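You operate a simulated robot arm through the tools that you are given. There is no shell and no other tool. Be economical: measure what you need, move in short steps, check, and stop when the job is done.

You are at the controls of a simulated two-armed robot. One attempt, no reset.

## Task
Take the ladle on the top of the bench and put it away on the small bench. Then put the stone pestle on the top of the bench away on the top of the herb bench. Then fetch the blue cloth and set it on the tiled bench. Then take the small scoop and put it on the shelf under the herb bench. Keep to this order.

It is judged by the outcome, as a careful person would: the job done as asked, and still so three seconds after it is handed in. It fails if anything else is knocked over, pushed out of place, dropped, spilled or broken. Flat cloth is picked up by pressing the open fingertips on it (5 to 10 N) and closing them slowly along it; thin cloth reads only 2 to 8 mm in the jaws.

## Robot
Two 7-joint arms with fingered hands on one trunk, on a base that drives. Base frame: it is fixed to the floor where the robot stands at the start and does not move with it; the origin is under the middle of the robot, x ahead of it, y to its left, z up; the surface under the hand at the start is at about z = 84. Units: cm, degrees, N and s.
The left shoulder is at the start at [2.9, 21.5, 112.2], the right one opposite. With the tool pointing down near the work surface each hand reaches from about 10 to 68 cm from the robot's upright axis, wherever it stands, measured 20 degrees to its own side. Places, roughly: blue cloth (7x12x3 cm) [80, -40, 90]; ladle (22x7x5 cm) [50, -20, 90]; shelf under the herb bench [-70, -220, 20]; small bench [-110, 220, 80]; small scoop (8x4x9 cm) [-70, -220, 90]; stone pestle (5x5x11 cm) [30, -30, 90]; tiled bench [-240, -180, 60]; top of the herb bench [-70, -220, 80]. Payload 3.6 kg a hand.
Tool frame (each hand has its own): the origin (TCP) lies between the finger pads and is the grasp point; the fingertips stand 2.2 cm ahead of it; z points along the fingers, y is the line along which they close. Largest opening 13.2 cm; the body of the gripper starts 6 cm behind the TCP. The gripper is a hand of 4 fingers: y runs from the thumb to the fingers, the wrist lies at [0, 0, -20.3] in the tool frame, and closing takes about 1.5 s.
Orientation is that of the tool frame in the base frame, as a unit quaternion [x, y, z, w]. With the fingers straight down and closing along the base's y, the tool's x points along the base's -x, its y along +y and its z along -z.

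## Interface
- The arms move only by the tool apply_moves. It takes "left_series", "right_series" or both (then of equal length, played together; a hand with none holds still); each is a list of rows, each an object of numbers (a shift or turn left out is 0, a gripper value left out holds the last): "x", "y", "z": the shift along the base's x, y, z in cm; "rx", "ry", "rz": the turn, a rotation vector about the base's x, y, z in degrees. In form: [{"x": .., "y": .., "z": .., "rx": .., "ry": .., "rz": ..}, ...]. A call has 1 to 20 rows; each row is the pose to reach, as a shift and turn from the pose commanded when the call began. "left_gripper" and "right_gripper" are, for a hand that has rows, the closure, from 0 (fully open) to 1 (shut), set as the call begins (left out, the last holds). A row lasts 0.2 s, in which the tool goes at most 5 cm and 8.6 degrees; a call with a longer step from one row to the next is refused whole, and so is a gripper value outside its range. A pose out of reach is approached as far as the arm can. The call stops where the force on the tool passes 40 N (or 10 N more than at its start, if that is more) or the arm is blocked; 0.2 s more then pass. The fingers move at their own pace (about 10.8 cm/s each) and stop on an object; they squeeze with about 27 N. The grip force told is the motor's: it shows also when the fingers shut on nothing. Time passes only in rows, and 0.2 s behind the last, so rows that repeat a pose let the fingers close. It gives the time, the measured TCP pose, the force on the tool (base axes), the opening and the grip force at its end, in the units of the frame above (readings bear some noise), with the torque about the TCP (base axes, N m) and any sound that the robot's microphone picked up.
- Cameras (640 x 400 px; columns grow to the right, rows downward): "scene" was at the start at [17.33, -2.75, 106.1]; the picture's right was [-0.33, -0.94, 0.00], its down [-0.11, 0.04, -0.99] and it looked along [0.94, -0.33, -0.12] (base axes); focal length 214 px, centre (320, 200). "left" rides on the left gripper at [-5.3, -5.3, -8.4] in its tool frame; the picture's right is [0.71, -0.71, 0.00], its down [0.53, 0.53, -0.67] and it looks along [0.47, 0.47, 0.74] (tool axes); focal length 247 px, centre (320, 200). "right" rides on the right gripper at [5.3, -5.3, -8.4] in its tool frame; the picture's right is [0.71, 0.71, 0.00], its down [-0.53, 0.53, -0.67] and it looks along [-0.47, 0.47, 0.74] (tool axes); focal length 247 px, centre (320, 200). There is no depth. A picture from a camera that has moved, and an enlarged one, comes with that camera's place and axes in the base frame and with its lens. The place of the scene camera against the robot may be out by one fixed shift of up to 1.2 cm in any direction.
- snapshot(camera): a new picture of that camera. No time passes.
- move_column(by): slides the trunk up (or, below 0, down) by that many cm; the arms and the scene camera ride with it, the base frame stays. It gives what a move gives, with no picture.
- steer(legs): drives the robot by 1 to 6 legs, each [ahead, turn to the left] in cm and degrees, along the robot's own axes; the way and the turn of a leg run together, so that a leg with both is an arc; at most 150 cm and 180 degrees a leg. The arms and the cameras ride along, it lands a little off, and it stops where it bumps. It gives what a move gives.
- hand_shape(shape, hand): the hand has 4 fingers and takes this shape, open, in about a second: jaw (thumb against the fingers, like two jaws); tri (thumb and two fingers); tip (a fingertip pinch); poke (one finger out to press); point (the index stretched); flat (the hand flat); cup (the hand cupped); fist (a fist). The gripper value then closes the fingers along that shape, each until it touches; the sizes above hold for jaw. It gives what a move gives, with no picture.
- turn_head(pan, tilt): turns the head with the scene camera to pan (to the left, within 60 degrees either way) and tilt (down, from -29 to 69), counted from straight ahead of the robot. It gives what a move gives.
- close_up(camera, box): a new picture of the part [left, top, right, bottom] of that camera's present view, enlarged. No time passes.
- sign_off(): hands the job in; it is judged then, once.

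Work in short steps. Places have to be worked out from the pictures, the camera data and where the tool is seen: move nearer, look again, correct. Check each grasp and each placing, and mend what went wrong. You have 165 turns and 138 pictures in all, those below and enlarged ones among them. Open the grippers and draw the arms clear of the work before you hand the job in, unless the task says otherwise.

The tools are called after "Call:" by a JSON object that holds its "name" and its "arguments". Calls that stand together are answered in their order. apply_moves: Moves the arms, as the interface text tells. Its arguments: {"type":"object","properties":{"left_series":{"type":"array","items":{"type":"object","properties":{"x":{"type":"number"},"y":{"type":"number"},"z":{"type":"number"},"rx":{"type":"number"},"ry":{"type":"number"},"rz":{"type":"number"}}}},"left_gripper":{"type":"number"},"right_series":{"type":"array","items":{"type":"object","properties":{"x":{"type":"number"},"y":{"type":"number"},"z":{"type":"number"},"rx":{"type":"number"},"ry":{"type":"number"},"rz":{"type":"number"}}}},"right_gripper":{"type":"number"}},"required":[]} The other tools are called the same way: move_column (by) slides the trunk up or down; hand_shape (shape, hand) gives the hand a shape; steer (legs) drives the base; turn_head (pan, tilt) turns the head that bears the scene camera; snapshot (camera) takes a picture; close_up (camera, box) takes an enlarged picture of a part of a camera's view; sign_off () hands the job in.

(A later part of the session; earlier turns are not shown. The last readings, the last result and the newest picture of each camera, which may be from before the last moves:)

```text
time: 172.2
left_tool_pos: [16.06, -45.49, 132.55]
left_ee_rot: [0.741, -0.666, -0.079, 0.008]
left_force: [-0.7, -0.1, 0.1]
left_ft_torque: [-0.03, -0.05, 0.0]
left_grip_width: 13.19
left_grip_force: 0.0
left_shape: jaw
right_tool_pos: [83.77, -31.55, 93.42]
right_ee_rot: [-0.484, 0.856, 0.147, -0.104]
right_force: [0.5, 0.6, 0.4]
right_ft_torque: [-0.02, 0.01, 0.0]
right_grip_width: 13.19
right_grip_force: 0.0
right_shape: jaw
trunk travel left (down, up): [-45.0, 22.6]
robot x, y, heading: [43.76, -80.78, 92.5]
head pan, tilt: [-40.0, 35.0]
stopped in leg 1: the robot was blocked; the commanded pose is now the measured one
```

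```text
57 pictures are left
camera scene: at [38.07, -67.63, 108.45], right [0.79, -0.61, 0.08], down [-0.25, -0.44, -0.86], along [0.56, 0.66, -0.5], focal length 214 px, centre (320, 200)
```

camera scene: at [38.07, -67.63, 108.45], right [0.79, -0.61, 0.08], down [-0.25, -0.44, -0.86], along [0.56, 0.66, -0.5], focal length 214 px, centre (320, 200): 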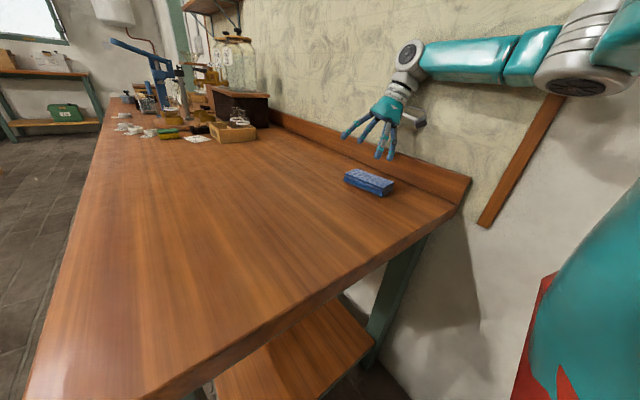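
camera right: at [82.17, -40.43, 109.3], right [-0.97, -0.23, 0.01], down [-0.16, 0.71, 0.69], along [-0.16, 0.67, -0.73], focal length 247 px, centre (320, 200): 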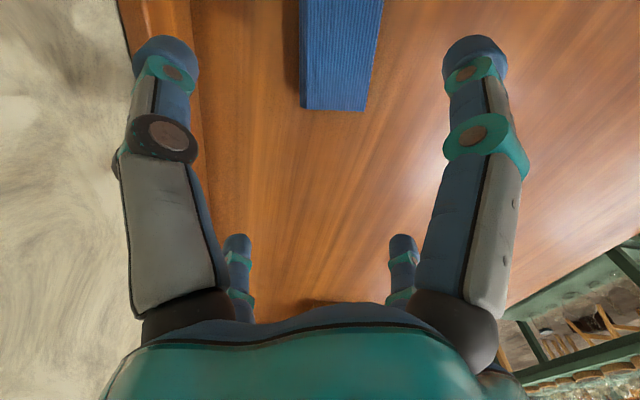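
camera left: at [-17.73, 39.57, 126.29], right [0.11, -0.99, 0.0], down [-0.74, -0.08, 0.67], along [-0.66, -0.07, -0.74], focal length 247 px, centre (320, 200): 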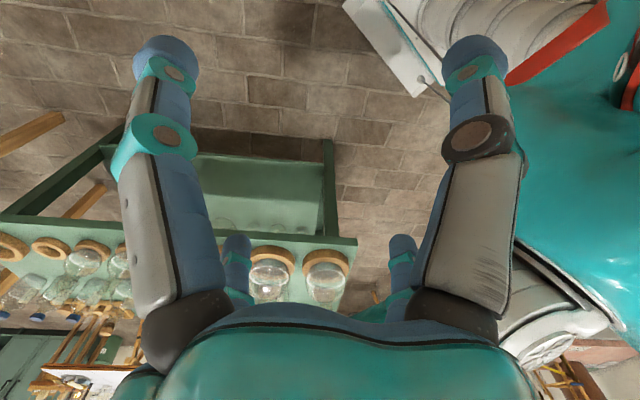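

The robot leans left, pushed by the elbow on the wall. Turning left swings that elbow off the wall.

Call:
{"name": "steer", "arguments": {"legs": [[-5, 15]]}}

Call:
{"name": "apply_moves", "arguments": {"right_series": [{"x": -5}, {"x": -10}, {"x": -15}], "left_series": [{"x": -4, "z": -2}, {"x": -8, "z": -4}, {"x": -12, "z": -6}]}}

Call:
{"name": "snapshot", "arguments": {"camera": "scene"}}

```text
time: 172.9
left_tool_pos: [27.51, -43.14, 132.05]
left_ee_rot: [0.736, -0.658, -0.14, 0.068]
left_force: [-1.9, -0.1, 0.2]
left_ft_torque: [0.0, -0.18, 0.02]
left_grip_width: 13.17
left_grip_force: 0.1
left_shape: jaw
right_tool_pos: [79.39, -25.51, 89.43]
right_ee_rot: [-0.587, 0.761, 0.188, -0.202]
right_force: [14.8, -25.7, 88.7]
right_ft_torque: [-2.45, -4.77, -1.02]
right_grip_width: 12.85
right_grip_force: 0.1
right_shape: jaw
trunk travel left (down, up): [-45.0, 22.6]
robot x, y, heading: [42.98, -79.47, 100.0]
head pan, tilt: [-40.0, 35.0]
stopped in leg 1: the robot was blocked; the commanded pose is now the measured one
```

```text
time: 173.2
left_tool_pos: [34.13, -43.35, 129.85]
left_ee_rot: [0.727, -0.658, -0.168, 0.1]
left_force: [2.0, -0.4, -1.1]
left_ft_torque: [0.09, 0.18, -0.04]
left_grip_width: 13.23
left_grip_force: 0.0
left_shape: jaw
right_tool_pos: [78.05, -22.9, 88.64]
right_ee_rot: [-0.63, 0.71, 0.231, -0.216]
right_force: [1.7, -4.5, 35.7]
right_ft_torque: [-0.26, -0.75, -0.08]
right_grip_width: 12.81
right_grip_force: 0.1
right_shape: jaw
trunk travel left (down, up): [-45.0, 22.6]
robot x, y, heading: [43.03, -79.46, 100.7]
head pan, tilt: [-40.0, 35.0]
stopped in row 1 (left hand): the arm was blocked; the commanded pose is now the measured one
```

```text
56 pictures are left
camera scene: at [45.06, -67.63, 107.35], right [0.87, -0.49, 0.0], down [-0.27, -0.47, -0.84], along [0.41, 0.73, -0.54], focal length 214 px, centre (320, 200)
```

scene: 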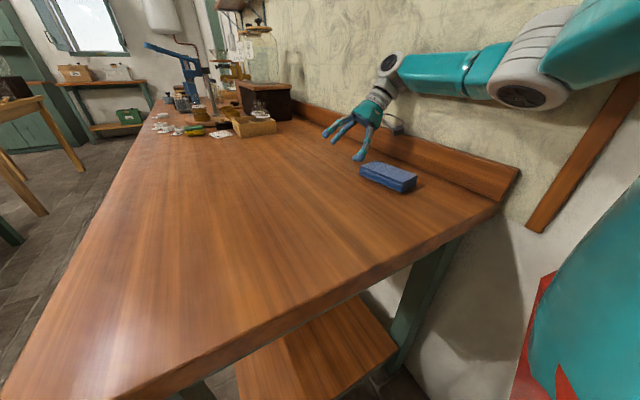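

The robot is upright again. The right hand is tilted and touching the bench next to the cloth; I'll lift it gently.

Call:
{"name": "apply_moves", "arguments": {"right_series": [{"z": 2}, {"z": 4}, {"x": -2, "z": 7}, {"x": -5, "z": 10}, {"x": -8, "z": 13}, {"x": -11, "z": 16}, {"x": -14, "z": 18}]}}

Call:
{"name": "snapshot", "arguments": {"camera": "scene"}}

```text
time: 173.6
left_tool_pos: [33.51, -38.71, 129.26]
left_ee_rot: [0.741, -0.647, -0.149, 0.102]
left_force: [1.1, -1.5, 0.3]
left_ft_torque: [0.13, 0.12, -0.02]
left_grip_width: 13.18
left_grip_force: 0.1
left_shape: jaw
right_tool_pos: [77.95, -20.07, 87.36]
right_ee_rot: [-0.615, 0.72, 0.223, -0.232]
right_force: [14.7, -2.8, 59.2]
right_ft_torque: [-0.32, -1.39, 0.05]
right_grip_width: 12.62
right_grip_force: 0.1
right_shape: jaw
trunk travel left (down, up): [-45.0, 22.6]
robot x, y, heading: [42.92, -79.5, 100.8]
head pan, tilt: [-40.0, 35.0]
stopped in row 1 (left hand): the arm was blocked; the commanded pose is now the measured one
```

```text
55 pictures are left
camera scene: at [46.12, -65.51, 106.91], right [0.87, -0.49, 0.0], down [-0.28, -0.49, -0.83], along [0.41, 0.72, -0.56], focal length 214 px, centre (320, 200)
```

scene: 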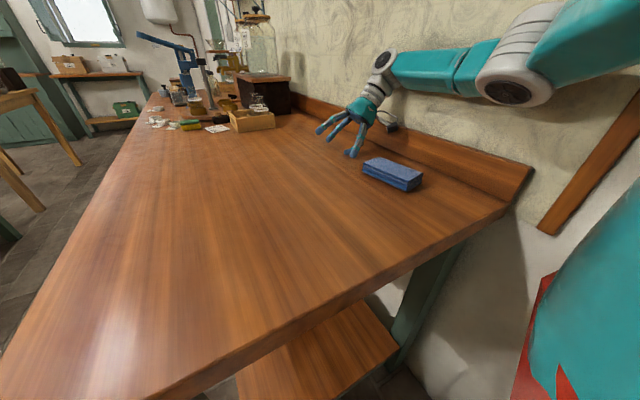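

I'll hold still for a moment to let everything settle and see the readings.

Call:
{"name": "apply_moves", "arguments": {"right_series": [{"z": 0.5}, {"z": 1}, {"z": 1}, {"z": 1}], "left_series": [{}, {}, {}, {}]}}

Call:
{"name": "apply_moves", "arguments": {"right_series": [{"z": 1}, {"z": 2}, {"z": 3}, {"z": 4}], "left_series": [{}, {}, {}, {}]}}

Call:
{"name": "snapshot", "arguments": {"camera": "left"}}

```text
time: 174.6
left_tool_pos: [32.1, -38.2, 129.3]
left_ee_rot: [0.742, -0.648, -0.142, 0.098]
left_force: [-0.1, 0.6, 0.6]
left_ft_torque: [0.01, -0.02, -0.02]
left_grip_width: 13.19
left_grip_force: 0.1
left_shape: jaw
right_tool_pos: [77.95, -20.18, 87.7]
right_ee_rot: [-0.607, 0.729, 0.215, -0.231]
right_force: [-4.4, 10.5, 30.5]
right_ft_torque: [0.31, -0.28, 0.17]
right_grip_width: 12.74
right_grip_force: 0.0
right_shape: jaw
trunk travel left (down, up): [-45.0, 22.6]
robot x, y, heading: [42.87, -79.46, 100.5]
head pan, tilt: [-40.0, 35.0]
```

```text
time: 175.8
left_tool_pos: [32.57, -38.07, 129.49]
left_ee_rot: [0.743, -0.646, -0.145, 0.099]
left_force: [-0.5, 0.0, 0.1]
left_ft_torque: [-0.06, -0.05, 0.01]
left_grip_width: 13.21
left_grip_force: 0.0
left_shape: jaw
right_tool_pos: [77.4, -20.53, 90.17]
right_ee_rot: [-0.603, 0.729, 0.209, -0.249]
right_force: [1.4, -2.3, 15.6]
right_ft_torque: [-0.29, -0.81, -0.08]
right_grip_width: 13.14
right_grip_force: 0.0
right_shape: jaw
trunk travel left (down, up): [-45.0, 22.6]
robot x, y, heading: [43.12, -79.66, 100.2]
head pan, tilt: [-40.0, 35.0]
stopped in row 4 (right hand): the arm was blocked; the commanded pose is now the measured one
```

```text
54 pictures are left
camera left: at [39.66, -32.17, 136.08], right [0.75, -0.6, -0.3], down [-0.2, -0.62, 0.76], along [-0.64, -0.51, -0.58], focal length 247 px, centre (320, 200)
```

left: 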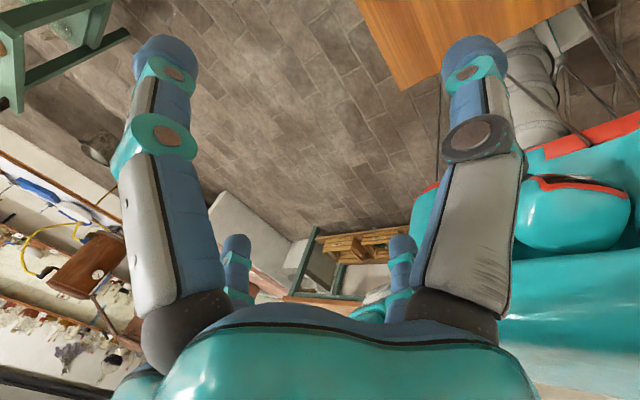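

Stable now. Moving the right hand left and up, away from the wall, in small steps.

Call:
{"name": "apply_moves", "arguments": {"right_series": [{"x": -2, "z": 0.5}, {"x": -4, "z": 1}, {"x": -6, "z": 2}, {"x": -8, "z": 3.5}, {"x": -10, "z": 5}, {"x": -12, "z": 7}, {"x": -14, "z": 9}, {"x": -16, "z": 11}], "left_series": [{}, {}, {}, {}, {}, {}, {}, {}]}}

Call:
{"name": "snapshot", "arguments": {"camera": "scene"}}

```text
time: 177.6
left_tool_pos: [34.0, -38.13, 129.53]
left_ee_rot: [0.741, -0.647, -0.148, 0.104]
left_force: [-0.5, 0.0, -0.4]
left_ft_torque: [0.01, 0.02, -0.04]
left_grip_width: 13.2
left_grip_force: 0.1
left_shape: jaw
right_tool_pos: [63.21, -20.93, 100.44]
right_ee_rot: [-0.598, 0.732, 0.209, -0.251]
right_force: [0.1, 0.0, 0.3]
right_ft_torque: [0.0, 0.0, 0.01]
right_grip_width: 13.22
right_grip_force: 0.1
right_shape: jaw
trunk travel left (down, up): [-45.0, 22.6]
robot x, y, heading: [42.78, -79.36, 100.1]
head pan, tilt: [-40.0, 35.0]
```

```text
53 pictures are left
camera scene: at [46.77, -64.33, 106.71], right [0.87, -0.5, 0.0], down [-0.28, -0.5, -0.82], along [0.41, 0.71, -0.57], focal length 214 px, centre (320, 200)
```

scene: 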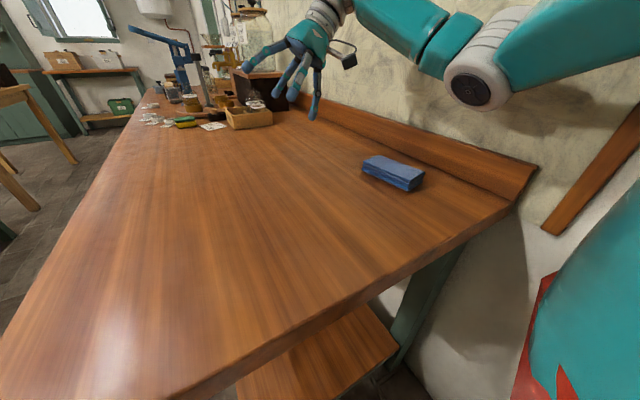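

Free and upright; the cloth is untouched. I'll level both hands and bring the left one back to its side.

Call:
{"name": "apply_moves", "arguments": {"right_series": [{"ry": -7.6, "z": 2}, {"ry": -15.2, "z": 4}, {"ry": -22.8, "z": 6}, {"ry": -30.4, "z": 8}, {"ry": -38, "z": 10}, {"ry": -38, "z": 10}], "left_series": [{"x": -3.2, "y": -2.6, "ry": -4.1}, {"x": -6.4, "y": -5.2, "ry": -8.2}, {"x": -9.6, "y": -7.8, "ry": -12.3}, {"x": -12.8, "y": -10.4, "ry": -16.4}, {"x": -16, "y": -13, "ry": -20.5}, {"x": -16, "y": -13, "ry": -20.5}]}}

Call:
{"name": "steer", "arguments": {"legs": [[-15, 0]]}}

Call:
{"name": "snapshot", "arguments": {"camera": "scene"}}

```text
time: 179.0
left_tool_pos: [17.91, -51.19, 129.4]
left_ee_rot: [0.756, -0.654, -0.015, -0.013]
left_force: [-1.3, -0.3, -0.3]
left_ft_torque: [0.0, 0.01, -0.03]
left_grip_width: 13.19
left_grip_force: 0.1
left_shape: jaw
right_tool_pos: [63.26, -21.06, 110.33]
right_ee_rot: [-0.633, 0.774, 0.002, 0.001]
right_force: [0.4, -0.1, 0.0]
right_ft_torque: [-0.03, -0.02, -0.02]
right_grip_width: 13.24
right_grip_force: 0.0
right_shape: jaw
trunk travel left (down, up): [-45.0, 22.6]
robot x, y, heading: [43.06, -79.59, 100.3]
head pan, tilt: [-40.0, 35.0]
```

```text
time: 180.3
left_tool_pos: [20.54, -65.98, 129.25]
left_ee_rot: [0.754, -0.657, -0.014, -0.014]
left_force: [0.7, -0.3, -1.1]
left_ft_torque: [0.01, 0.0, -0.03]
left_grip_width: 13.21
left_grip_force: 0.0
left_shape: jaw
right_tool_pos: [66.03, -36.0, 110.43]
right_ee_rot: [-0.632, 0.775, 0.003, 0.001]
right_force: [-0.5, -0.2, -0.6]
right_ft_torque: [0.02, 0.02, -0.02]
right_grip_width: 13.22
right_grip_force: 0.1
right_shape: jaw
trunk travel left (down, up): [-45.0, 22.6]
robot x, y, heading: [45.49, -94.39, 99.9]
head pan, tilt: [-40.0, 35.0]
```

```text
52 pictures are left
camera scene: at [49.59, -79.12, 106.7], right [0.87, -0.5, 0.0], down [-0.29, -0.5, -0.82], along [0.41, 0.71, -0.57], focal length 214 px, centre (320, 200)
```

scene: 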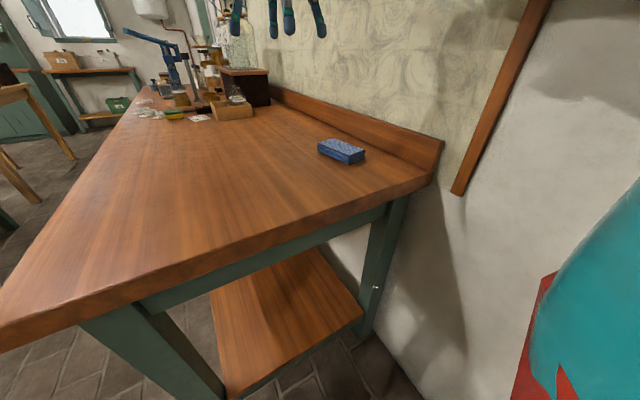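

Everything is fine; the robot is at (45.5,-94). I'll back 6 cm more so the arm stays nearly straight, keeping the elbow off the wall.

Call:
{"name": "steer", "arguments": {"legs": [[-6, 0]]}}

Call:
{"name": "apply_moves", "arguments": {"right_series": [{"x": 2, "y": 2, "rz": -5}, {"x": 4, "y": 4, "rz": -10}, {"x": 6, "y": 5, "rz": -15}, {"x": 8, "y": 5.5, "rz": -20}, {"x": 10, "y": 6, "rz": -22}, {"x": 12, "y": 6, "z": -2, "rz": -22}, {"x": 13.5, "y": 6, "z": -5, "rz": -22}, {"x": 13.5, "y": 6, "z": -8, "rz": -22}, {"x": 13.5, "y": 6, "z": -8, "rz": -22}]}}

Call:
{"name": "snapshot", "arguments": {"camera": "right"}}

Call:
{"name": "snapshot", "arguments": {"camera": "scene"}}

```text
time: 181.3
left_tool_pos: [21.67, -72.02, 129.43]
left_ee_rot: [0.754, -0.656, -0.015, -0.013]
left_force: [0.8, -0.3, 0.0]
left_ft_torque: [0.06, -0.01, -0.01]
left_grip_width: 13.18
left_grip_force: 0.1
left_shape: jaw
right_tool_pos: [67.11, -42.15, 110.56]
right_ee_rot: [-0.632, 0.775, 0.004, 0.001]
right_force: [0.1, 0.6, -0.1]
right_ft_torque: [0.0, -0.01, 0.0]
right_grip_width: 13.2
right_grip_force: 0.0
right_shape: jaw
trunk travel left (down, up): [-45.0, 22.6]
robot x, y, heading: [46.47, -100.38, 100.0]
head pan, tilt: [-40.0, 35.0]
```

```text
time: 183.3
left_tool_pos: [21.6, -71.64, 129.32]
left_ee_rot: [0.754, -0.656, -0.014, -0.012]
left_force: [0.7, -0.2, -0.1]
left_ft_torque: [0.02, 0.0, 0.01]
left_grip_width: 13.2
left_grip_force: 0.1
left_shape: jaw
right_tool_pos: [80.78, -35.8, 102.27]
right_ee_rot: [-0.473, 0.881, 0.002, 0.001]
right_force: [-0.3, -0.5, 0.4]
right_ft_torque: [0.0, 0.02, -0.02]
right_grip_width: 13.19
right_grip_force: 0.0
right_shape: jaw
trunk travel left (down, up): [-45.0, 22.6]
robot x, y, heading: [46.65, -100.21, 100.0]
head pan, tilt: [-40.0, 35.0]
```

```text
51 pictures are left
camera right: at [82.36, -43.26, 110.57], right [-0.98, -0.2, 0.0], down [-0.15, 0.73, 0.67], along [-0.13, 0.66, -0.74], focal length 247 px, centre (320, 200)
```

right: 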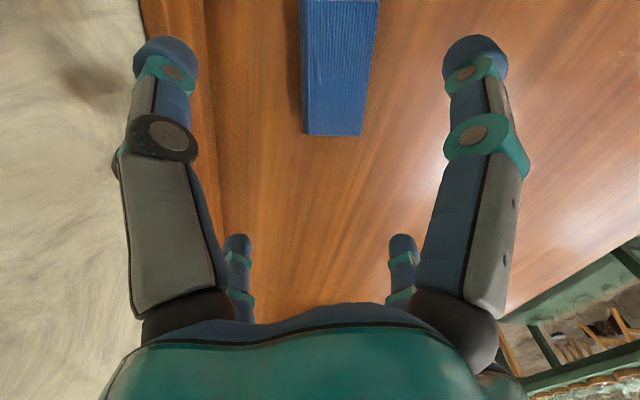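

```text
50 pictures are left
camera scene: at [50.61, -84.97, 106.69], right [0.87, -0.5, 0.0], down [-0.29, -0.5, -0.82], along [0.41, 0.71, -0.57], focal length 214 px, centre (320, 200)
```

scene: 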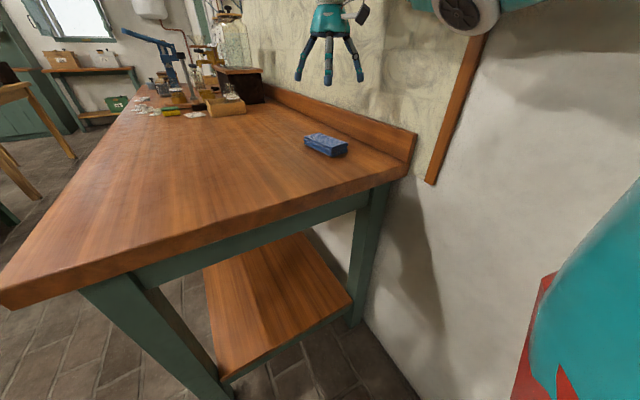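

Cloth centre by wrist camera and scene agree: (79.9,-37.8). Correcting and descending around it.

Call:
{"name": "apply_moves", "arguments": {"right_series": [{"x": -0.9, "y": -2, "z": -3}, {"x": -0.9, "y": -2, "z": -7}, {"x": -0.9, "y": -2, "z": -10}, {"x": -0.9, "y": -2, "z": -13}, {"x": -0.9, "y": -2, "z": -15.2}]}}

Call:
{"name": "snapshot", "arguments": {"camera": "right"}}

Call:
{"name": "close_up", "arguments": {"camera": "scene", "box": [240, 60, 440, 220]}}

```text
time: 184.5
left_tool_pos: [21.74, -71.74, 129.42]
left_ee_rot: [0.754, -0.656, -0.014, -0.013]
left_force: [0.2, 0.3, -0.7]
left_ft_torque: [0.0, 0.0, 0.02]
left_grip_width: 13.2
left_grip_force: 0.2
left_shape: jaw
right_tool_pos: [79.81, -37.78, 86.85]
right_ee_rot: [-0.472, 0.882, 0.003, 0.002]
right_force: [-0.3, -0.4, 0.0]
right_ft_torque: [-0.01, 0.01, 0.01]
right_grip_width: 13.21
right_grip_force: 0.1
right_shape: jaw
trunk travel left (down, up): [-45.0, 22.6]
robot x, y, heading: [47.09, -100.4, 100.0]
head pan, tilt: [-40.0, 35.0]
```

```text
49 pictures are left
camera right: at [81.36, -45.18, 95.18], right [-0.98, -0.2, 0.0], down [-0.15, 0.73, 0.67], along [-0.13, 0.66, -0.74], focal length 247 px, centre (320, 200)
```

right: 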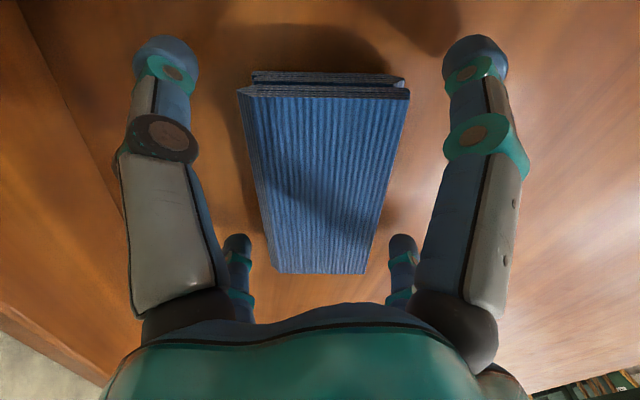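

```text
2.50 times, centred on (340, 140) of scene
camera zoom: at [50.62, -84.95, 106.68], right [0.87, -0.5, 0.0], down [-0.29, -0.5, -0.82], along [0.41, 0.71, -0.57], focal length 536 px, centre (270, 350)
```

zoom: 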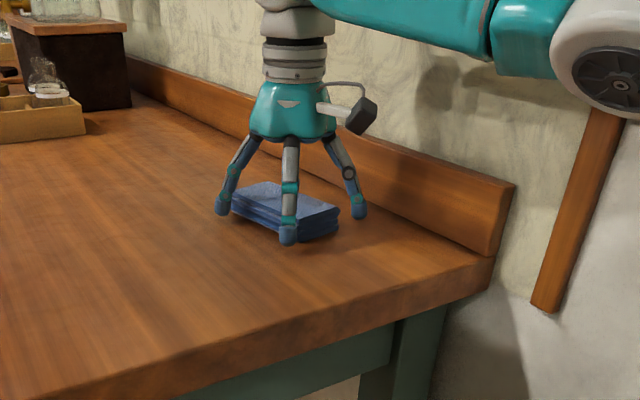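

The cloth is centred among the four fingers. Lowering 0.3 cm and closing.

Call:
{"name": "apply_moves", "arguments": {"right_series": [{"z": -0.3}, {"z": -0.3}, {"z": -0.3}, {"z": -0.3}, {"z": -0.3}, {"z": -0.3}, {"z": -0.3}, {"z": -0.3}, {"z": -0.3}, {"z": -0.3}], "right_gripper": 1}}

Call:
{"name": "apply_moves", "arguments": {"right_series": [{"z": 1}, {"z": 2.5}, {"z": 4.5}, {"z": 7}, {"z": 10}, {"z": 12}, {"z": 12}, {"z": 12}]}}

Call:
{"name": "snapshot", "arguments": {"camera": "right"}}

Call:
{"name": "close_up", "arguments": {"camera": "scene", "box": [240, 20, 440, 220]}}

```text
time: 186.7
left_tool_pos: [21.62, -71.71, 129.48]
left_ee_rot: [0.754, -0.656, -0.013, -0.013]
left_force: [0.1, 1.0, 0.4]
left_ft_torque: [-0.02, -0.04, 0.01]
left_grip_width: 13.2
left_grip_force: 0.1
left_shape: jaw
right_tool_pos: [79.79, -37.96, 86.79]
right_ee_rot: [-0.472, 0.882, 0.003, 0.002]
right_force: [1.1, 0.2, 0.2]
right_ft_torque: [0.01, -0.01, 0.01]
right_grip_width: 9.32
right_grip_force: 27.4
right_shape: jaw
trunk travel left (down, up): [-45.0, 22.6]
robot x, y, heading: [46.97, -100.41, 100.1]
head pan, tilt: [-40.0, 35.0]
```

```text
time: 188.5
left_tool_pos: [21.59, -71.75, 129.38]
left_ee_rot: [0.754, -0.657, -0.013, -0.012]
left_force: [-0.6, 0.5, 0.2]
left_ft_torque: [-0.02, 0.0, 0.0]
left_grip_width: 13.21
left_grip_force: 0.1
left_shape: jaw
right_tool_pos: [79.68, -37.8, 99.09]
right_ee_rot: [-0.473, 0.881, 0.002, 0.001]
right_force: [-0.3, 0.3, 0.0]
right_ft_torque: [-0.01, 0.0, -0.01]
right_grip_width: 9.3
right_grip_force: 26.7
right_shape: jaw
trunk travel left (down, up): [-45.0, 22.6]
robot x, y, heading: [46.46, -100.74, 100.0]
head pan, tilt: [-40.0, 35.0]
```

```text
47 pictures are left
camera right: at [81.27, -45.29, 107.26], right [-0.98, -0.2, 0.0], down [-0.15, 0.73, 0.67], along [-0.13, 0.66, -0.74], focal length 247 px, centre (320, 200)
```

right: 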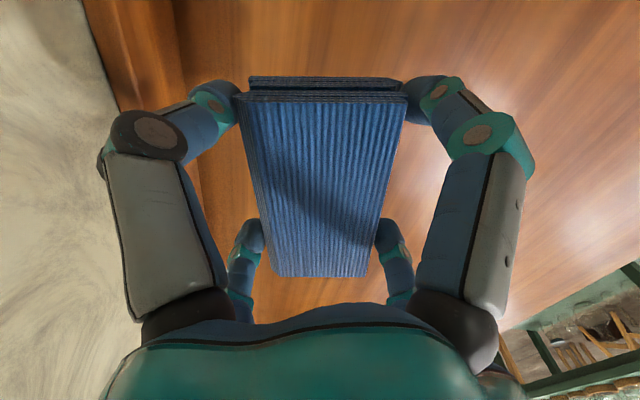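

```text
2.00 times, centred on (340, 120) of scene
camera zoom: at [50.62, -84.96, 106.68], right [0.87, -0.5, 0.0], down [-0.29, -0.5, -0.82], along [0.41, 0.71, -0.57], focal length 429 px, centre (280, 360)
```

zoom: 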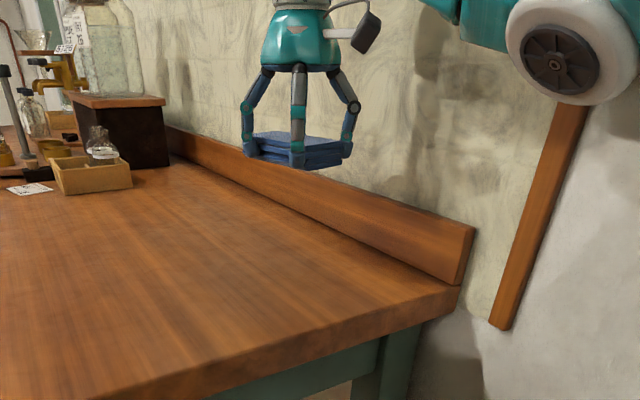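

The cloth is held well. I'll lift and pull the hand away from the wall, then turn left and drive west.

Call:
{"name": "apply_moves", "arguments": {"right_series": [{"x": -2, "z": 3}, {"x": -5, "z": 6}, {"x": -8, "z": 9}, {"x": -11, "z": 12}, {"x": -14, "y": -1, "z": 15}, {"x": -18, "y": -2, "z": 17}, {"x": -18, "y": -2, "z": 17}]}}

Call:
{"name": "steer", "arguments": {"legs": [[0, 25], [0, 20], [12, 15]]}}

Call:
{"name": "steer", "arguments": {"legs": [[20, 20], [30, 5]]}}

Call:
{"name": "turn_head", "arguments": {"pan": 0, "tilt": 20}}

Call:
{"name": "snapshot", "arguments": {"camera": "scene"}}

```text
time: 190.1
left_tool_pos: [21.76, -71.65, 129.31]
left_ee_rot: [0.755, -0.656, -0.014, -0.012]
left_force: [-0.3, -0.4, 0.1]
left_ft_torque: [0.01, -0.01, -0.01]
left_grip_width: 13.21
left_grip_force: 0.0
left_shape: jaw
right_tool_pos: [61.61, -39.68, 116.01]
right_ee_rot: [-0.472, 0.882, 0.003, 0.001]
right_force: [1.3, -0.3, -0.4]
right_ft_torque: [0.0, 0.0, -0.02]
right_grip_width: 9.29
right_grip_force: 27.1
right_shape: jaw
trunk travel left (down, up): [-45.0, 22.6]
robot x, y, heading: [46.72, -100.72, 99.8]
head pan, tilt: [-40.0, 35.0]
```

```text
time: 193.7
left_tool_pos: [3.48, -101.52, 130.04]
left_ee_rot: [0.972, -0.232, -0.029, -0.007]
left_force: [-0.3, -0.5, -1.4]
left_ft_torque: [-0.02, -0.02, 0.03]
left_grip_width: 13.2
left_grip_force: 0.1
left_shape: jaw
right_tool_pos: [-0.77, -50.02, 117.37]
right_ee_rot: [0.829, -0.559, -0.014, 0.0]
right_force: [-0.9, 0.3, -0.3]
right_ft_torque: [0.05, -0.03, 0.03]
right_grip_width: 9.29
right_grip_force: 27.0
right_shape: jaw
trunk travel left (down, up): [-45.0, 22.6]
robot x, y, heading: [40.69, -92.45, 157.5]
head pan, tilt: [-40.0, 35.0]
stopped in leg 3: the robot was blocked; the commanded pose is now the measured one
```

```text
time: 197.0
left_tool_pos: [-40.37, -112.63, 129.84]
left_ee_rot: [1.0, -0.012, -0.025, 0.0]
left_force: [0.0, 0.4, 0.2]
left_ft_torque: [0.02, -0.01, 0.02]
left_grip_width: 13.21
left_grip_force: 0.1
left_shape: jaw
right_tool_pos: [-66.13, -67.94, 116.7]
right_ee_rot: [0.931, -0.365, -0.009, 0.001]
right_force: [-0.5, -0.1, -0.9]
right_ft_torque: [-0.01, -0.03, -0.01]
right_grip_width: 9.27
right_grip_force: 27.1
right_shape: jaw
trunk travel left (down, up): [-45.0, 22.6]
robot x, y, heading: [-9.19, -88.82, -176.9]
head pan, tilt: [-40.0, 35.0]
```

```text
time: 198.0
left_tool_pos: [-40.34, -112.61, 129.97]
left_ee_rot: [1.0, -0.013, -0.025, 0.001]
left_force: [0.1, 0.6, -0.2]
left_ft_torque: [0.0, -0.01, -0.01]
left_grip_width: 13.21
left_grip_force: 0.0
left_shape: jaw
right_tool_pos: [-66.02, -67.89, 116.74]
right_ee_rot: [0.931, -0.364, -0.009, 0.003]
right_force: [-0.2, 1.2, -0.5]
right_ft_torque: [0.02, -0.02, 0.01]
right_grip_width: 9.27
right_grip_force: 26.8
right_shape: jaw
trunk travel left (down, up): [-45.0, 22.6]
robot x, y, heading: [-9.39, -88.54, -177.1]
head pan, tilt: [0.0, 20.0]
```

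```text
45 pictures are left
camera scene: at [-25.42, -89.05, 109.06], right [-0.05, 1.0, 0.0], down [0.34, 0.02, -0.94], along [-0.94, -0.05, -0.34], focal length 214 px, centre (320, 200)
```

scene: 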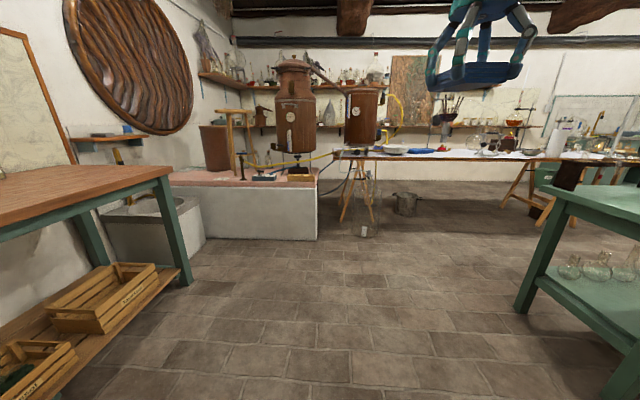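

The tiled bench's front face is at x≈-208, from y≈-102 to -213, top z≈57. Driving there.

Call:
{"name": "steer", "arguments": {"legs": [[0, 18], [105, 0], [20, -15]]}}

Call:
{"name": "turn_head", "arguments": {"pan": 0, "tilt": 28}}

Call:
{"name": "snapshot", "arguments": {"camera": "scene"}}

```text
time: 205.7
left_tool_pos: [-158.1, -155.13, 129.89]
left_ee_rot: [1.0, 0.007, -0.025, 0.001]
left_force: [-0.1, 0.2, 0.2]
left_ft_torque: [-0.01, -0.02, 0.0]
left_grip_width: 13.21
left_grip_force: 0.0
left_shape: jaw
right_tool_pos: [-185.56, -111.35, 116.56]
right_ee_rot: [0.938, -0.347, -0.006, 0.002]
right_force: [-0.6, -0.1, 0.1]
right_ft_torque: [-0.02, -0.01, 0.02]
right_grip_width: 9.27
right_grip_force: 26.6
right_shape: jaw
trunk travel left (down, up): [-45.0, 22.6]
robot x, y, heading: [-127.96, -131.07, -174.4]
head pan, tilt: [0.0, 20.0]
```

```text
time: 206.4
left_tool_pos: [-157.86, -155.31, 129.97]
left_ee_rot: [1.0, 0.006, -0.026, 0.001]
left_force: [-0.7, 0.4, -0.1]
left_ft_torque: [-0.01, -0.01, 0.06]
left_grip_width: 13.17
left_grip_force: 0.0
left_shape: jaw
right_tool_pos: [-185.41, -111.54, 116.87]
right_ee_rot: [0.938, -0.346, -0.007, 0.002]
right_force: [-0.1, 0.0, -0.5]
right_ft_torque: [0.01, -0.02, 0.0]
right_grip_width: 9.27
right_grip_force: 27.0
right_shape: jaw
trunk travel left (down, up): [-45.0, 22.6]
robot x, y, heading: [-127.82, -130.75, -174.8]
head pan, tilt: [0.0, 28.0]
```

```text
44 pictures are left
camera scene: at [-143.62, -131.98, 107.78], right [-0.09, 1.0, 0.0], down [0.47, 0.04, -0.88], along [-0.88, -0.08, -0.47], focal length 214 px, centre (320, 200)
```

scene: 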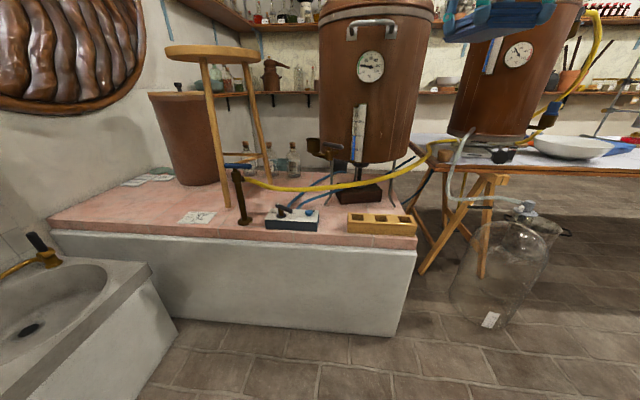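

Free spots: the gap between the blue-grey clamp device and the wooden box at (-212,-134) can be reached straight on, away from the stool. I'll position the robot in front of it and look closer.

Call:
{"name": "steer", "arguments": {"legs": [[0, 25], [31, 0], [0, -31]]}}

Call:
{"name": "turn_head", "arguments": {"pan": -10, "tilt": 45}}

Call:
{"name": "snapshot", "arguments": {"camera": "scene"}}

```text
time: 210.9
left_tool_pos: [-182.39, -173.74, 130.01]
left_ee_rot: [0.998, 0.051, -0.024, 0.002]
left_force: [-0.3, -1.0, -0.7]
left_ft_torque: [-0.01, -0.02, 0.01]
left_grip_width: 13.2
left_grip_force: 0.1
left_shape: jaw
right_tool_pos: [-213.21, -133.64, 116.43]
right_ee_rot: [0.957, -0.29, -0.001, 0.007]
right_force: [1.6, -3.7, -2.5]
right_ft_torque: [0.07, -0.01, 0.1]
right_grip_width: 9.33
right_grip_force: 27.1
right_shape: jaw
trunk travel left (down, up): [-45.0, 22.6]
robot x, y, heading: [-154.44, -147.37, -169.7]
head pan, tilt: [0.0, 28.0]
stopped in leg 3: the force on the tool passed its limit at 45 N (the readings are from after the stop); the commanded pose is now the measured one
```

```text
time: 211.7
left_tool_pos: [-182.33, -173.82, 129.88]
left_ee_rot: [0.998, 0.051, -0.025, 0.002]
left_force: [0.3, 0.1, 0.7]
left_ft_torque: [-0.01, 0.01, 0.01]
left_grip_width: 13.21
left_grip_force: 0.0
left_shape: jaw
right_tool_pos: [-213.21, -133.62, 116.5]
right_ee_rot: [0.957, -0.291, -0.002, 0.006]
right_force: [3.6, -4.5, -5.0]
right_ft_torque: [0.07, -0.02, 0.05]
right_grip_width: 9.31
right_grip_force: 27.3
right_shape: jaw
trunk travel left (down, up): [-45.0, 22.6]
robot x, y, heading: [-154.35, -146.96, -169.8]
head pan, tilt: [-10.0, 45.0]
```

```text
43 pictures are left
camera scene: at [-169.19, -148.42, 105.2], right [0.0, 1.0, 0.0], down [0.71, 0.0, -0.71], along [-0.71, 0.0, -0.71], focal length 214 px, centre (320, 200)
```

scene: 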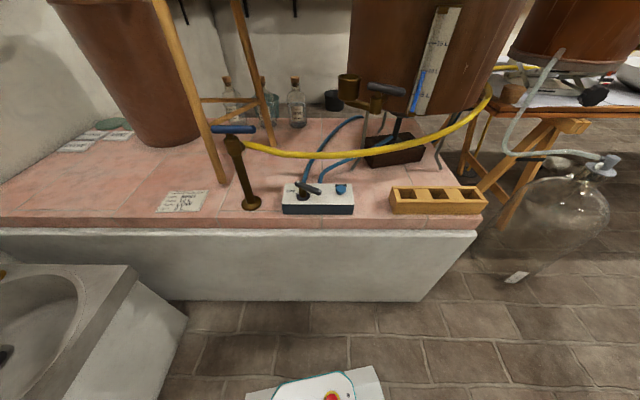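

The right hand touched the still. I'll draw it straight back toward the robot and see that the still is unharmed.

Call:
{"name": "apply_moves", "arguments": {"right_series": [{"x": 2}, {"x": 4}, {"x": 7, "y": -1}, {"x": 10, "y": -2}, {"x": 12, "y": -3}]}}

Call:
{"name": "turn_head", "arguments": {"pan": -15, "tilt": 10}}

Call:
{"name": "snapshot", "arguments": {"camera": "scene"}}

```text
time: 212.9
left_tool_pos: [-182.2, -173.73, 129.94]
left_ee_rot: [0.998, 0.051, -0.026, 0.002]
left_force: [-0.4, -0.1, 0.2]
left_ft_torque: [-0.03, -0.02, 0.01]
left_grip_width: 13.22
left_grip_force: 0.3
left_shape: jaw
right_tool_pos: [-201.24, -136.7, 116.7]
right_ee_rot: [0.956, -0.292, -0.002, 0.005]
right_force: [0.4, -0.5, -0.3]
right_ft_torque: [0.03, 0.0, -0.04]
right_grip_width: 9.32
right_grip_force: 26.6
right_shape: jaw
trunk travel left (down, up): [-45.0, 22.6]
robot x, y, heading: [-153.92, -147.1, -169.8]
head pan, tilt: [-10.0, 45.0]
```

```text
time: 213.9
left_tool_pos: [-182.34, -173.67, 129.92]
left_ee_rot: [0.998, 0.051, -0.025, 0.002]
left_force: [0.0, -0.6, -0.3]
left_ft_torque: [-0.02, 0.0, 0.02]
left_grip_width: 13.19
left_grip_force: 0.1
left_shape: jaw
right_tool_pos: [-201.32, -136.64, 116.67]
right_ee_rot: [0.957, -0.292, -0.003, 0.006]
right_force: [-0.2, 0.8, 0.4]
right_ft_torque: [0.0, -0.01, 0.02]
right_grip_width: 9.3
right_grip_force: 27.4
right_shape: jaw
trunk travel left (down, up): [-45.0, 22.6]
robot x, y, heading: [-154.13, -147.37, -169.6]
head pan, tilt: [-15.0, 10.0]
```

```text
42 pictures are left
camera scene: at [-170.34, -147.56, 110.68], right [0.08, 1.0, 0.0], down [0.17, -0.01, -0.98], along [-0.98, 0.08, -0.18], focal length 214 px, centre (320, 200)
```

scene: 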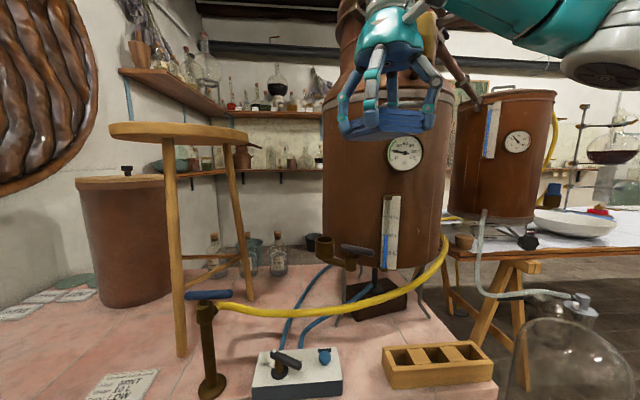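

All stands. The free part of the tiled bench (left end) can only be reached with the left arm without touching the stool, so I'll move the cloth to the left hand by setting it briefly on the empty right end of the herb bench.

Call:
{"name": "steer", "arguments": {"legs": [[-30, 0], [0, 40]]}}

Call:
{"name": "steer", "arguments": {"legs": [[-5, 0], [3, 40]]}}

Call:
{"name": "turn_head", "arguments": {"pan": 0, "tilt": 38}}

Call:
{"name": "snapshot", "arguments": {"camera": "scene"}}

```text
time: 217.9
left_tool_pos: [-129.24, -180.39, 130.03]
left_ee_rot: [0.921, 0.389, -0.023, 0.01]
left_force: [0.1, -1.1, 0.2]
left_ft_torque: [0.01, -0.02, -0.01]
left_grip_width: 13.21
left_grip_force: 0.0
left_shape: jaw
right_tool_pos: [-167.48, -164.1, 116.72]
right_ee_rot: [0.999, 0.051, -0.001, 0.005]
right_force: [0.4, -0.2, -0.7]
right_ft_torque: [-0.04, -0.01, -0.01]
right_grip_width: 9.32
right_grip_force: 27.1
right_shape: jaw
trunk travel left (down, up): [-45.0, 22.6]
robot x, y, heading: [-127.37, -140.3, -130.4]
head pan, tilt: [-15.0, 10.0]
```

```text
time: 220.7
left_tool_pos: [-100.69, -171.4, 129.96]
left_ee_rot: [0.732, 0.68, -0.017, 0.017]
left_force: [0.6, -0.1, 1.1]
left_ft_torque: [0.0, 0.0, 0.02]
left_grip_width: 13.21
left_grip_force: 0.0
left_shape: jaw
right_tool_pos: [-140.27, -183.55, 116.66]
right_ee_rot: [0.92, 0.392, 0.002, 0.004]
right_force: [0.4, -0.2, -0.8]
right_ft_torque: [0.01, 0.0, -0.02]
right_grip_width: 9.3
right_grip_force: 27.0
right_shape: jaw
trunk travel left (down, up): [-45.0, 22.6]
robot x, y, heading: [-127.92, -139.21, -90.5]
head pan, tilt: [-15.0, 10.0]
```

```text
time: 221.7
left_tool_pos: [-100.61, -171.31, 130.1]
left_ee_rot: [0.732, 0.68, -0.019, 0.018]
left_force: [0.1, -0.5, 0.0]
left_ft_torque: [0.03, 0.01, 0.01]
left_grip_width: 13.21
left_grip_force: 0.0
left_shape: jaw
right_tool_pos: [-140.33, -183.38, 116.76]
right_ee_rot: [0.92, 0.392, 0.002, 0.005]
right_force: [-0.3, 0.9, -1.5]
right_ft_torque: [0.01, 0.0, 0.02]
right_grip_width: 9.31
right_grip_force: 27.0
right_shape: jaw
trunk travel left (down, up): [-45.0, 22.6]
robot x, y, heading: [-128.15, -139.43, -90.7]
head pan, tilt: [0.0, 38.0]
```

```text
41 pictures are left
camera scene: at [-127.31, -155.16, 106.22], right [-1.0, 0.01, 0.0], down [0.0, 0.62, -0.79], along [-0.01, -0.79, -0.62], focal length 214 px, centre (320, 200)
```

scene: 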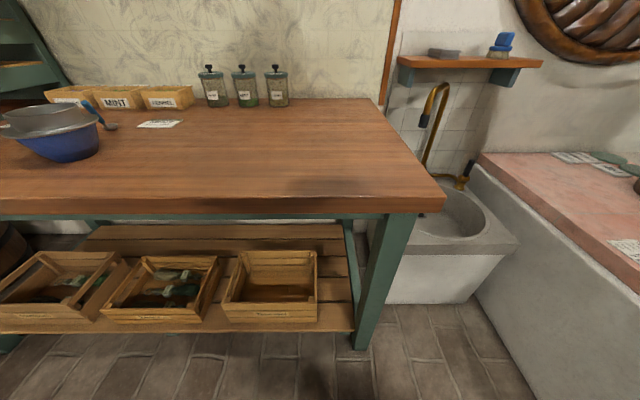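

The right end of the herb bench is empty. I'll edge forward 5 cm, set the cloth down at about (-126,-197).

Call:
{"name": "steer", "arguments": {"legs": [[5, 0]]}}

Call:
{"name": "apply_moves", "arguments": {"right_series": [{"x": 3, "y": -2, "z": -3}, {"x": 6, "y": -4, "z": -6}, {"x": 9, "y": -6, "z": -9}, {"x": 12, "y": -8, "z": -12}, {"x": 14, "y": -8.5, "z": -15}, {"x": 14, "y": -8.5, "z": -19}, {"x": 14, "y": -8.5, "z": -23}, {"x": 14, "y": -8.5, "z": -26}, {"x": 14, "y": -8.5, "z": -28}, {"x": 14, "y": -8.5, "z": -29}, {"x": 14, "y": -8.5, "z": -29.6}, {"x": 14, "y": -8.5, "z": -29.6}]}}

Call:
{"name": "close_up", "arguments": {"camera": "scene", "box": [220, 60, 460, 240]}}

```text
time: 222.6
left_tool_pos: [-100.51, -176.43, 130.11]
left_ee_rot: [0.732, 0.681, -0.017, 0.016]
left_force: [0.0, -1.1, 0.3]
left_ft_torque: [0.05, -0.04, 0.01]
left_grip_width: 13.21
left_grip_force: 0.1
left_shape: jaw
right_tool_pos: [-140.36, -188.82, 116.56]
right_ee_rot: [0.92, 0.391, 0.002, 0.004]
right_force: [-0.2, -0.6, 0.3]
right_ft_torque: [0.06, 0.04, -0.02]
right_grip_width: 9.29
right_grip_force: 27.0
right_shape: jaw
trunk travel left (down, up): [-45.0, 22.6]
robot x, y, heading: [-128.42, -144.61, -90.3]
head pan, tilt: [0.0, 38.0]
```

```text
time: 225.2
left_tool_pos: [-100.62, -176.18, 130.03]
left_ee_rot: [0.731, 0.681, -0.019, 0.017]
left_force: [0.4, 0.3, 0.2]
left_ft_torque: [0.01, 0.01, 0.03]
left_grip_width: 13.2
left_grip_force: 0.0
left_shape: jaw
right_tool_pos: [-126.3, -196.94, 87.15]
right_ee_rot: [0.92, 0.392, 0.001, 0.004]
right_force: [-0.4, 0.0, -1.4]
right_ft_torque: [0.03, -0.03, 0.01]
right_grip_width: 9.3
right_grip_force: 27.5
right_shape: jaw
trunk travel left (down, up): [-45.0, 22.6]
robot x, y, heading: [-128.04, -144.25, -90.3]
head pan, tilt: [0.0, 38.0]
```

```text
2.22 times, centred on (340, 150) of scene
camera zoom: at [-127.37, -160.22, 106.22], right [-1.0, 0.01, 0.0], down [0.0, 0.62, -0.79], along [0.0, -0.79, -0.62], focal length 477 px, centre (276, 311)
```

zoom: 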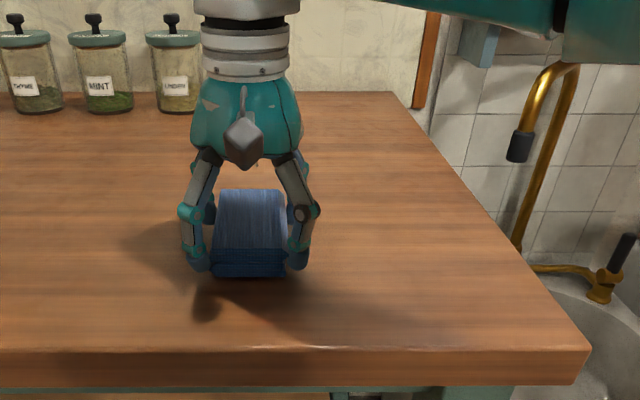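

Just above the table. Lowering 0.5 cm, opening, and lifting away to the right.

Call:
{"name": "apply_moves", "arguments": {"right_series": [{"z": -0.3}, {"z": -0.5}, {"z": -0.5}]}}

Call:
{"name": "apply_moves", "arguments": {"right_series": [{}, {}, {}, {}, {}, {"z": 3}, {"z": 7}, {"z": 11}, {"z": 15}, {"z": 19}, {"z": 23}, {"z": 27}, {"x": -4, "y": 2, "z": 29}, {"x": -8, "y": 4, "z": 30}, {"x": -12, "y": 7, "z": 30}, {"x": -16, "y": 10, "z": 30}, {"x": -20, "y": 13, "z": 30}, {"x": -24, "y": 16, "z": 30}, {"x": -27, "y": 19, "z": 30}, {"x": -27, "y": 21, "z": 30}], "right_gripper": 0}}

Call:
{"name": "close_up", "arguments": {"camera": "scene", "box": [220, 60, 460, 240]}}

```text
time: 226.0
left_tool_pos: [-100.6, -175.99, 130.15]
left_ee_rot: [0.732, 0.681, -0.018, 0.018]
left_force: [0.6, 0.4, 0.2]
left_ft_torque: [-0.01, -0.03, -0.02]
left_grip_width: 13.22
left_grip_force: 0.0
left_shape: jaw
right_tool_pos: [-126.33, -196.97, 86.64]
right_ee_rot: [0.92, 0.392, 0.002, 0.006]
right_force: [2.2, -0.7, 8.5]
right_ft_torque: [0.05, 0.22, -0.04]
right_grip_width: 9.3
right_grip_force: 27.2
right_shape: jaw
trunk travel left (down, up): [-45.0, 22.6]
robot x, y, heading: [-128.28, -144.34, -90.3]
head pan, tilt: [0.0, 38.0]
```

```text
time: 230.2
left_tool_pos: [-100.68, -176.26, 130.14]
left_ee_rot: [0.732, 0.681, -0.018, 0.018]
left_force: [0.1, 0.6, 0.3]
left_ft_torque: [-0.01, -0.04, -0.01]
left_grip_width: 13.19
left_grip_force: 0.0
left_shape: jaw
right_tool_pos: [-153.83, -176.11, 116.83]
right_ee_rot: [0.92, 0.392, 0.001, 0.004]
right_force: [-0.1, -0.6, 0.4]
right_ft_torque: [0.0, -0.01, 0.0]
right_grip_width: 13.16
right_grip_force: 0.1
right_shape: jaw
trunk travel left (down, up): [-45.0, 22.6]
robot x, y, heading: [-128.06, -144.14, -90.3]
head pan, tilt: [0.0, 38.0]
```

```text
2.22 times, centred on (340, 150) of scene
camera zoom: at [-127.34, -160.2, 106.23], right [-1.0, 0.01, 0.0], down [0.0, 0.62, -0.79], along [0.0, -0.79, -0.62], focal length 477 px, centre (276, 311)
```

zoom: 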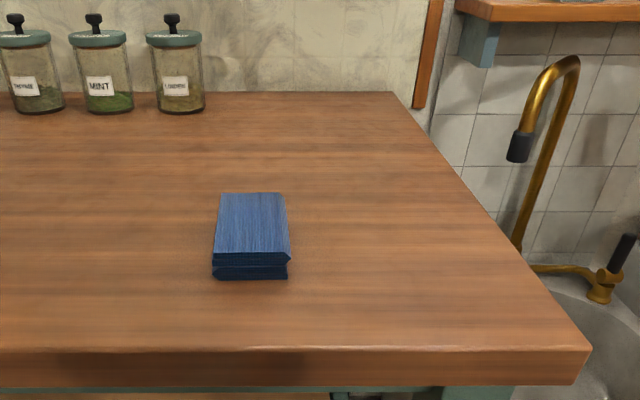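

The cloth lies at about (-126,-197.5), long axis along y. Bringing the left hand over it, turned 45°.

Call:
{"name": "apply_moves", "arguments": {"left_series": [{"x": -3.2, "y": -2.6, "rx": 0.35, "ry": -0.1, "rz": -5.1}, {"x": -6.4, "y": -5.3, "rx": 0.7, "ry": -0.2, "rz": -10.2}, {"x": -9.6, "y": -7.9, "rx": 1, "ry": -0.4, "rz": -15.3}, {"x": -12.8, "y": -10.6, "rx": 1.4, "ry": -0.5, "rz": -20.5}, {"x": -16, "y": -13.2, "rx": 1.8, "ry": -0.6, "rz": -25.6}, {"x": -19.2, "y": -15.9, "rx": 2.1, "ry": -0.8, "rz": -30.8}, {"x": -22.4, "y": -18.5, "rx": 2.4, "ry": -0.9, "rz": -35.9}, {"x": -25.4, "y": -21.1, "rx": 2.8, "ry": -1, "rz": -41}, {"x": -25.4, "y": -21.1, "z": -5, "rx": 2.8, "ry": -1, "rz": -41}, {"x": -25.4, "y": -21.1, "z": -10, "rx": 2.8, "ry": -1, "rz": -41}, {"x": -25.4, "y": -21.1, "z": -15, "rx": 2.8, "ry": -1, "rz": -41}, {"x": -25.4, "y": -21.1, "z": -20, "rx": 2.8, "ry": -1, "rz": -41}, {"x": -25.4, "y": -21.1, "z": -25, "rx": 2.8, "ry": -1, "rz": -41}, {"x": -25.4, "y": -21.1, "z": -28, "rx": 2.8, "ry": -1, "rz": -41}, {"x": -25.4, "y": -21.1, "z": -28, "rx": 2.8, "ry": -1, "rz": -41}]}}

Call:
{"name": "snapshot", "arguments": {"camera": "left"}}

```text
time: 233.4
left_tool_pos: [-126.07, -196.75, 102.12]
left_ee_rot: [0.924, 0.382, 0.0, -0.001]
left_force: [0.0, -0.1, -0.2]
left_ft_torque: [-0.01, -0.02, -0.03]
left_grip_width: 13.22
left_grip_force: 0.1
left_shape: jaw
left hand out of reach, approached as far as the arm can: row 8
right_tool_pos: [-153.78, -176.15, 116.79]
right_ee_rot: [0.92, 0.391, 0.001, 0.005]
right_force: [0.0, -0.7, 0.3]
right_ft_torque: [0.01, 0.0, 0.0]
right_grip_width: 13.18
right_grip_force: 0.1
right_shape: jaw
trunk travel left (down, up): [-45.0, 22.6]
robot x, y, heading: [-128.18, -144.21, -90.3]
head pan, tilt: [0.0, 38.0]
```

```text
38 pictures are left
camera left: at [-133.41, -196.62, 110.45], right [0.0, 1.0, 0.0], down [0.75, 0.0, 0.67], along [0.67, 0.0, -0.75], focal length 247 px, centre (320, 200)
```

left: 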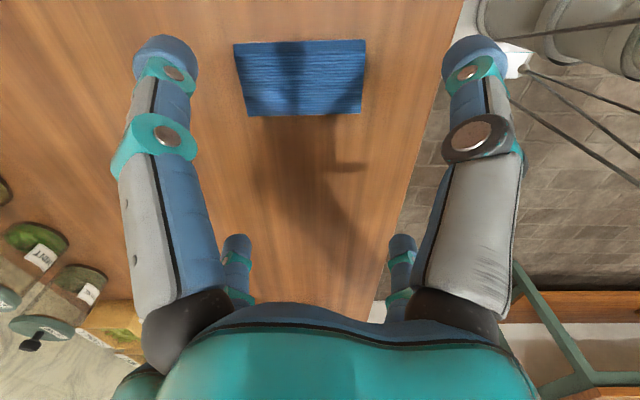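

Cloth centre by this camera: (-126.6,-198.3). Correcting and descending.

Call:
{"name": "apply_moves", "arguments": {"left_series": [{"x": -0.5, "y": -1.4, "z": -4}, {"x": -0.5, "y": -1.4, "z": -8}, {"x": -0.5, "y": -1.4, "z": -11}, {"x": -0.5, "y": -1.4, "z": -13.5}, {"x": -0.5, "y": -1.4, "z": -15.3}, {"x": -0.5, "y": -1.4, "z": -15.3}]}}

Call:
{"name": "snapshot", "arguments": {"camera": "left"}}

```text
time: 234.8
left_tool_pos: [-126.42, -198.47, 86.77]
left_ee_rot: [0.924, 0.382, -0.001, -0.002]
left_force: [-0.9, 0.1, 0.2]
left_ft_torque: [-0.01, -0.01, 0.03]
left_grip_width: 13.18
left_grip_force: 0.1
left_shape: jaw
right_tool_pos: [-153.73, -176.28, 116.69]
right_ee_rot: [0.92, 0.392, 0.001, 0.005]
right_force: [-0.2, 0.3, 0.1]
right_ft_torque: [0.03, 0.01, 0.02]
right_grip_width: 13.21
right_grip_force: 0.1
right_shape: jaw
trunk travel left (down, up): [-45.0, 22.6]
robot x, y, heading: [-128.05, -144.39, -90.3]
head pan, tilt: [0.0, 38.0]
```

```text
37 pictures are left
camera left: at [-133.94, -198.3, 95.1], right [0.0, 1.0, 0.0], down [0.75, 0.0, 0.67], along [0.67, 0.0, -0.75], focal length 247 px, centre (320, 200)
```

left: 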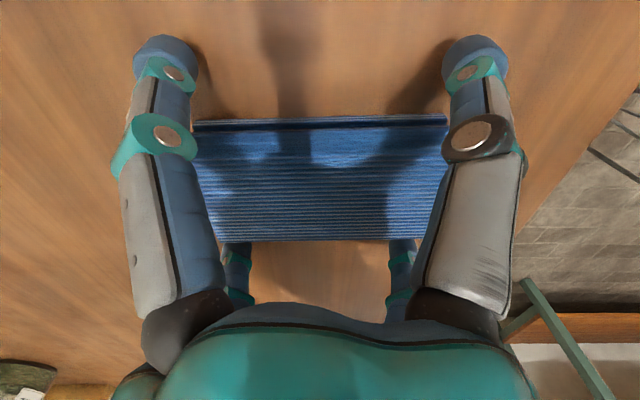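

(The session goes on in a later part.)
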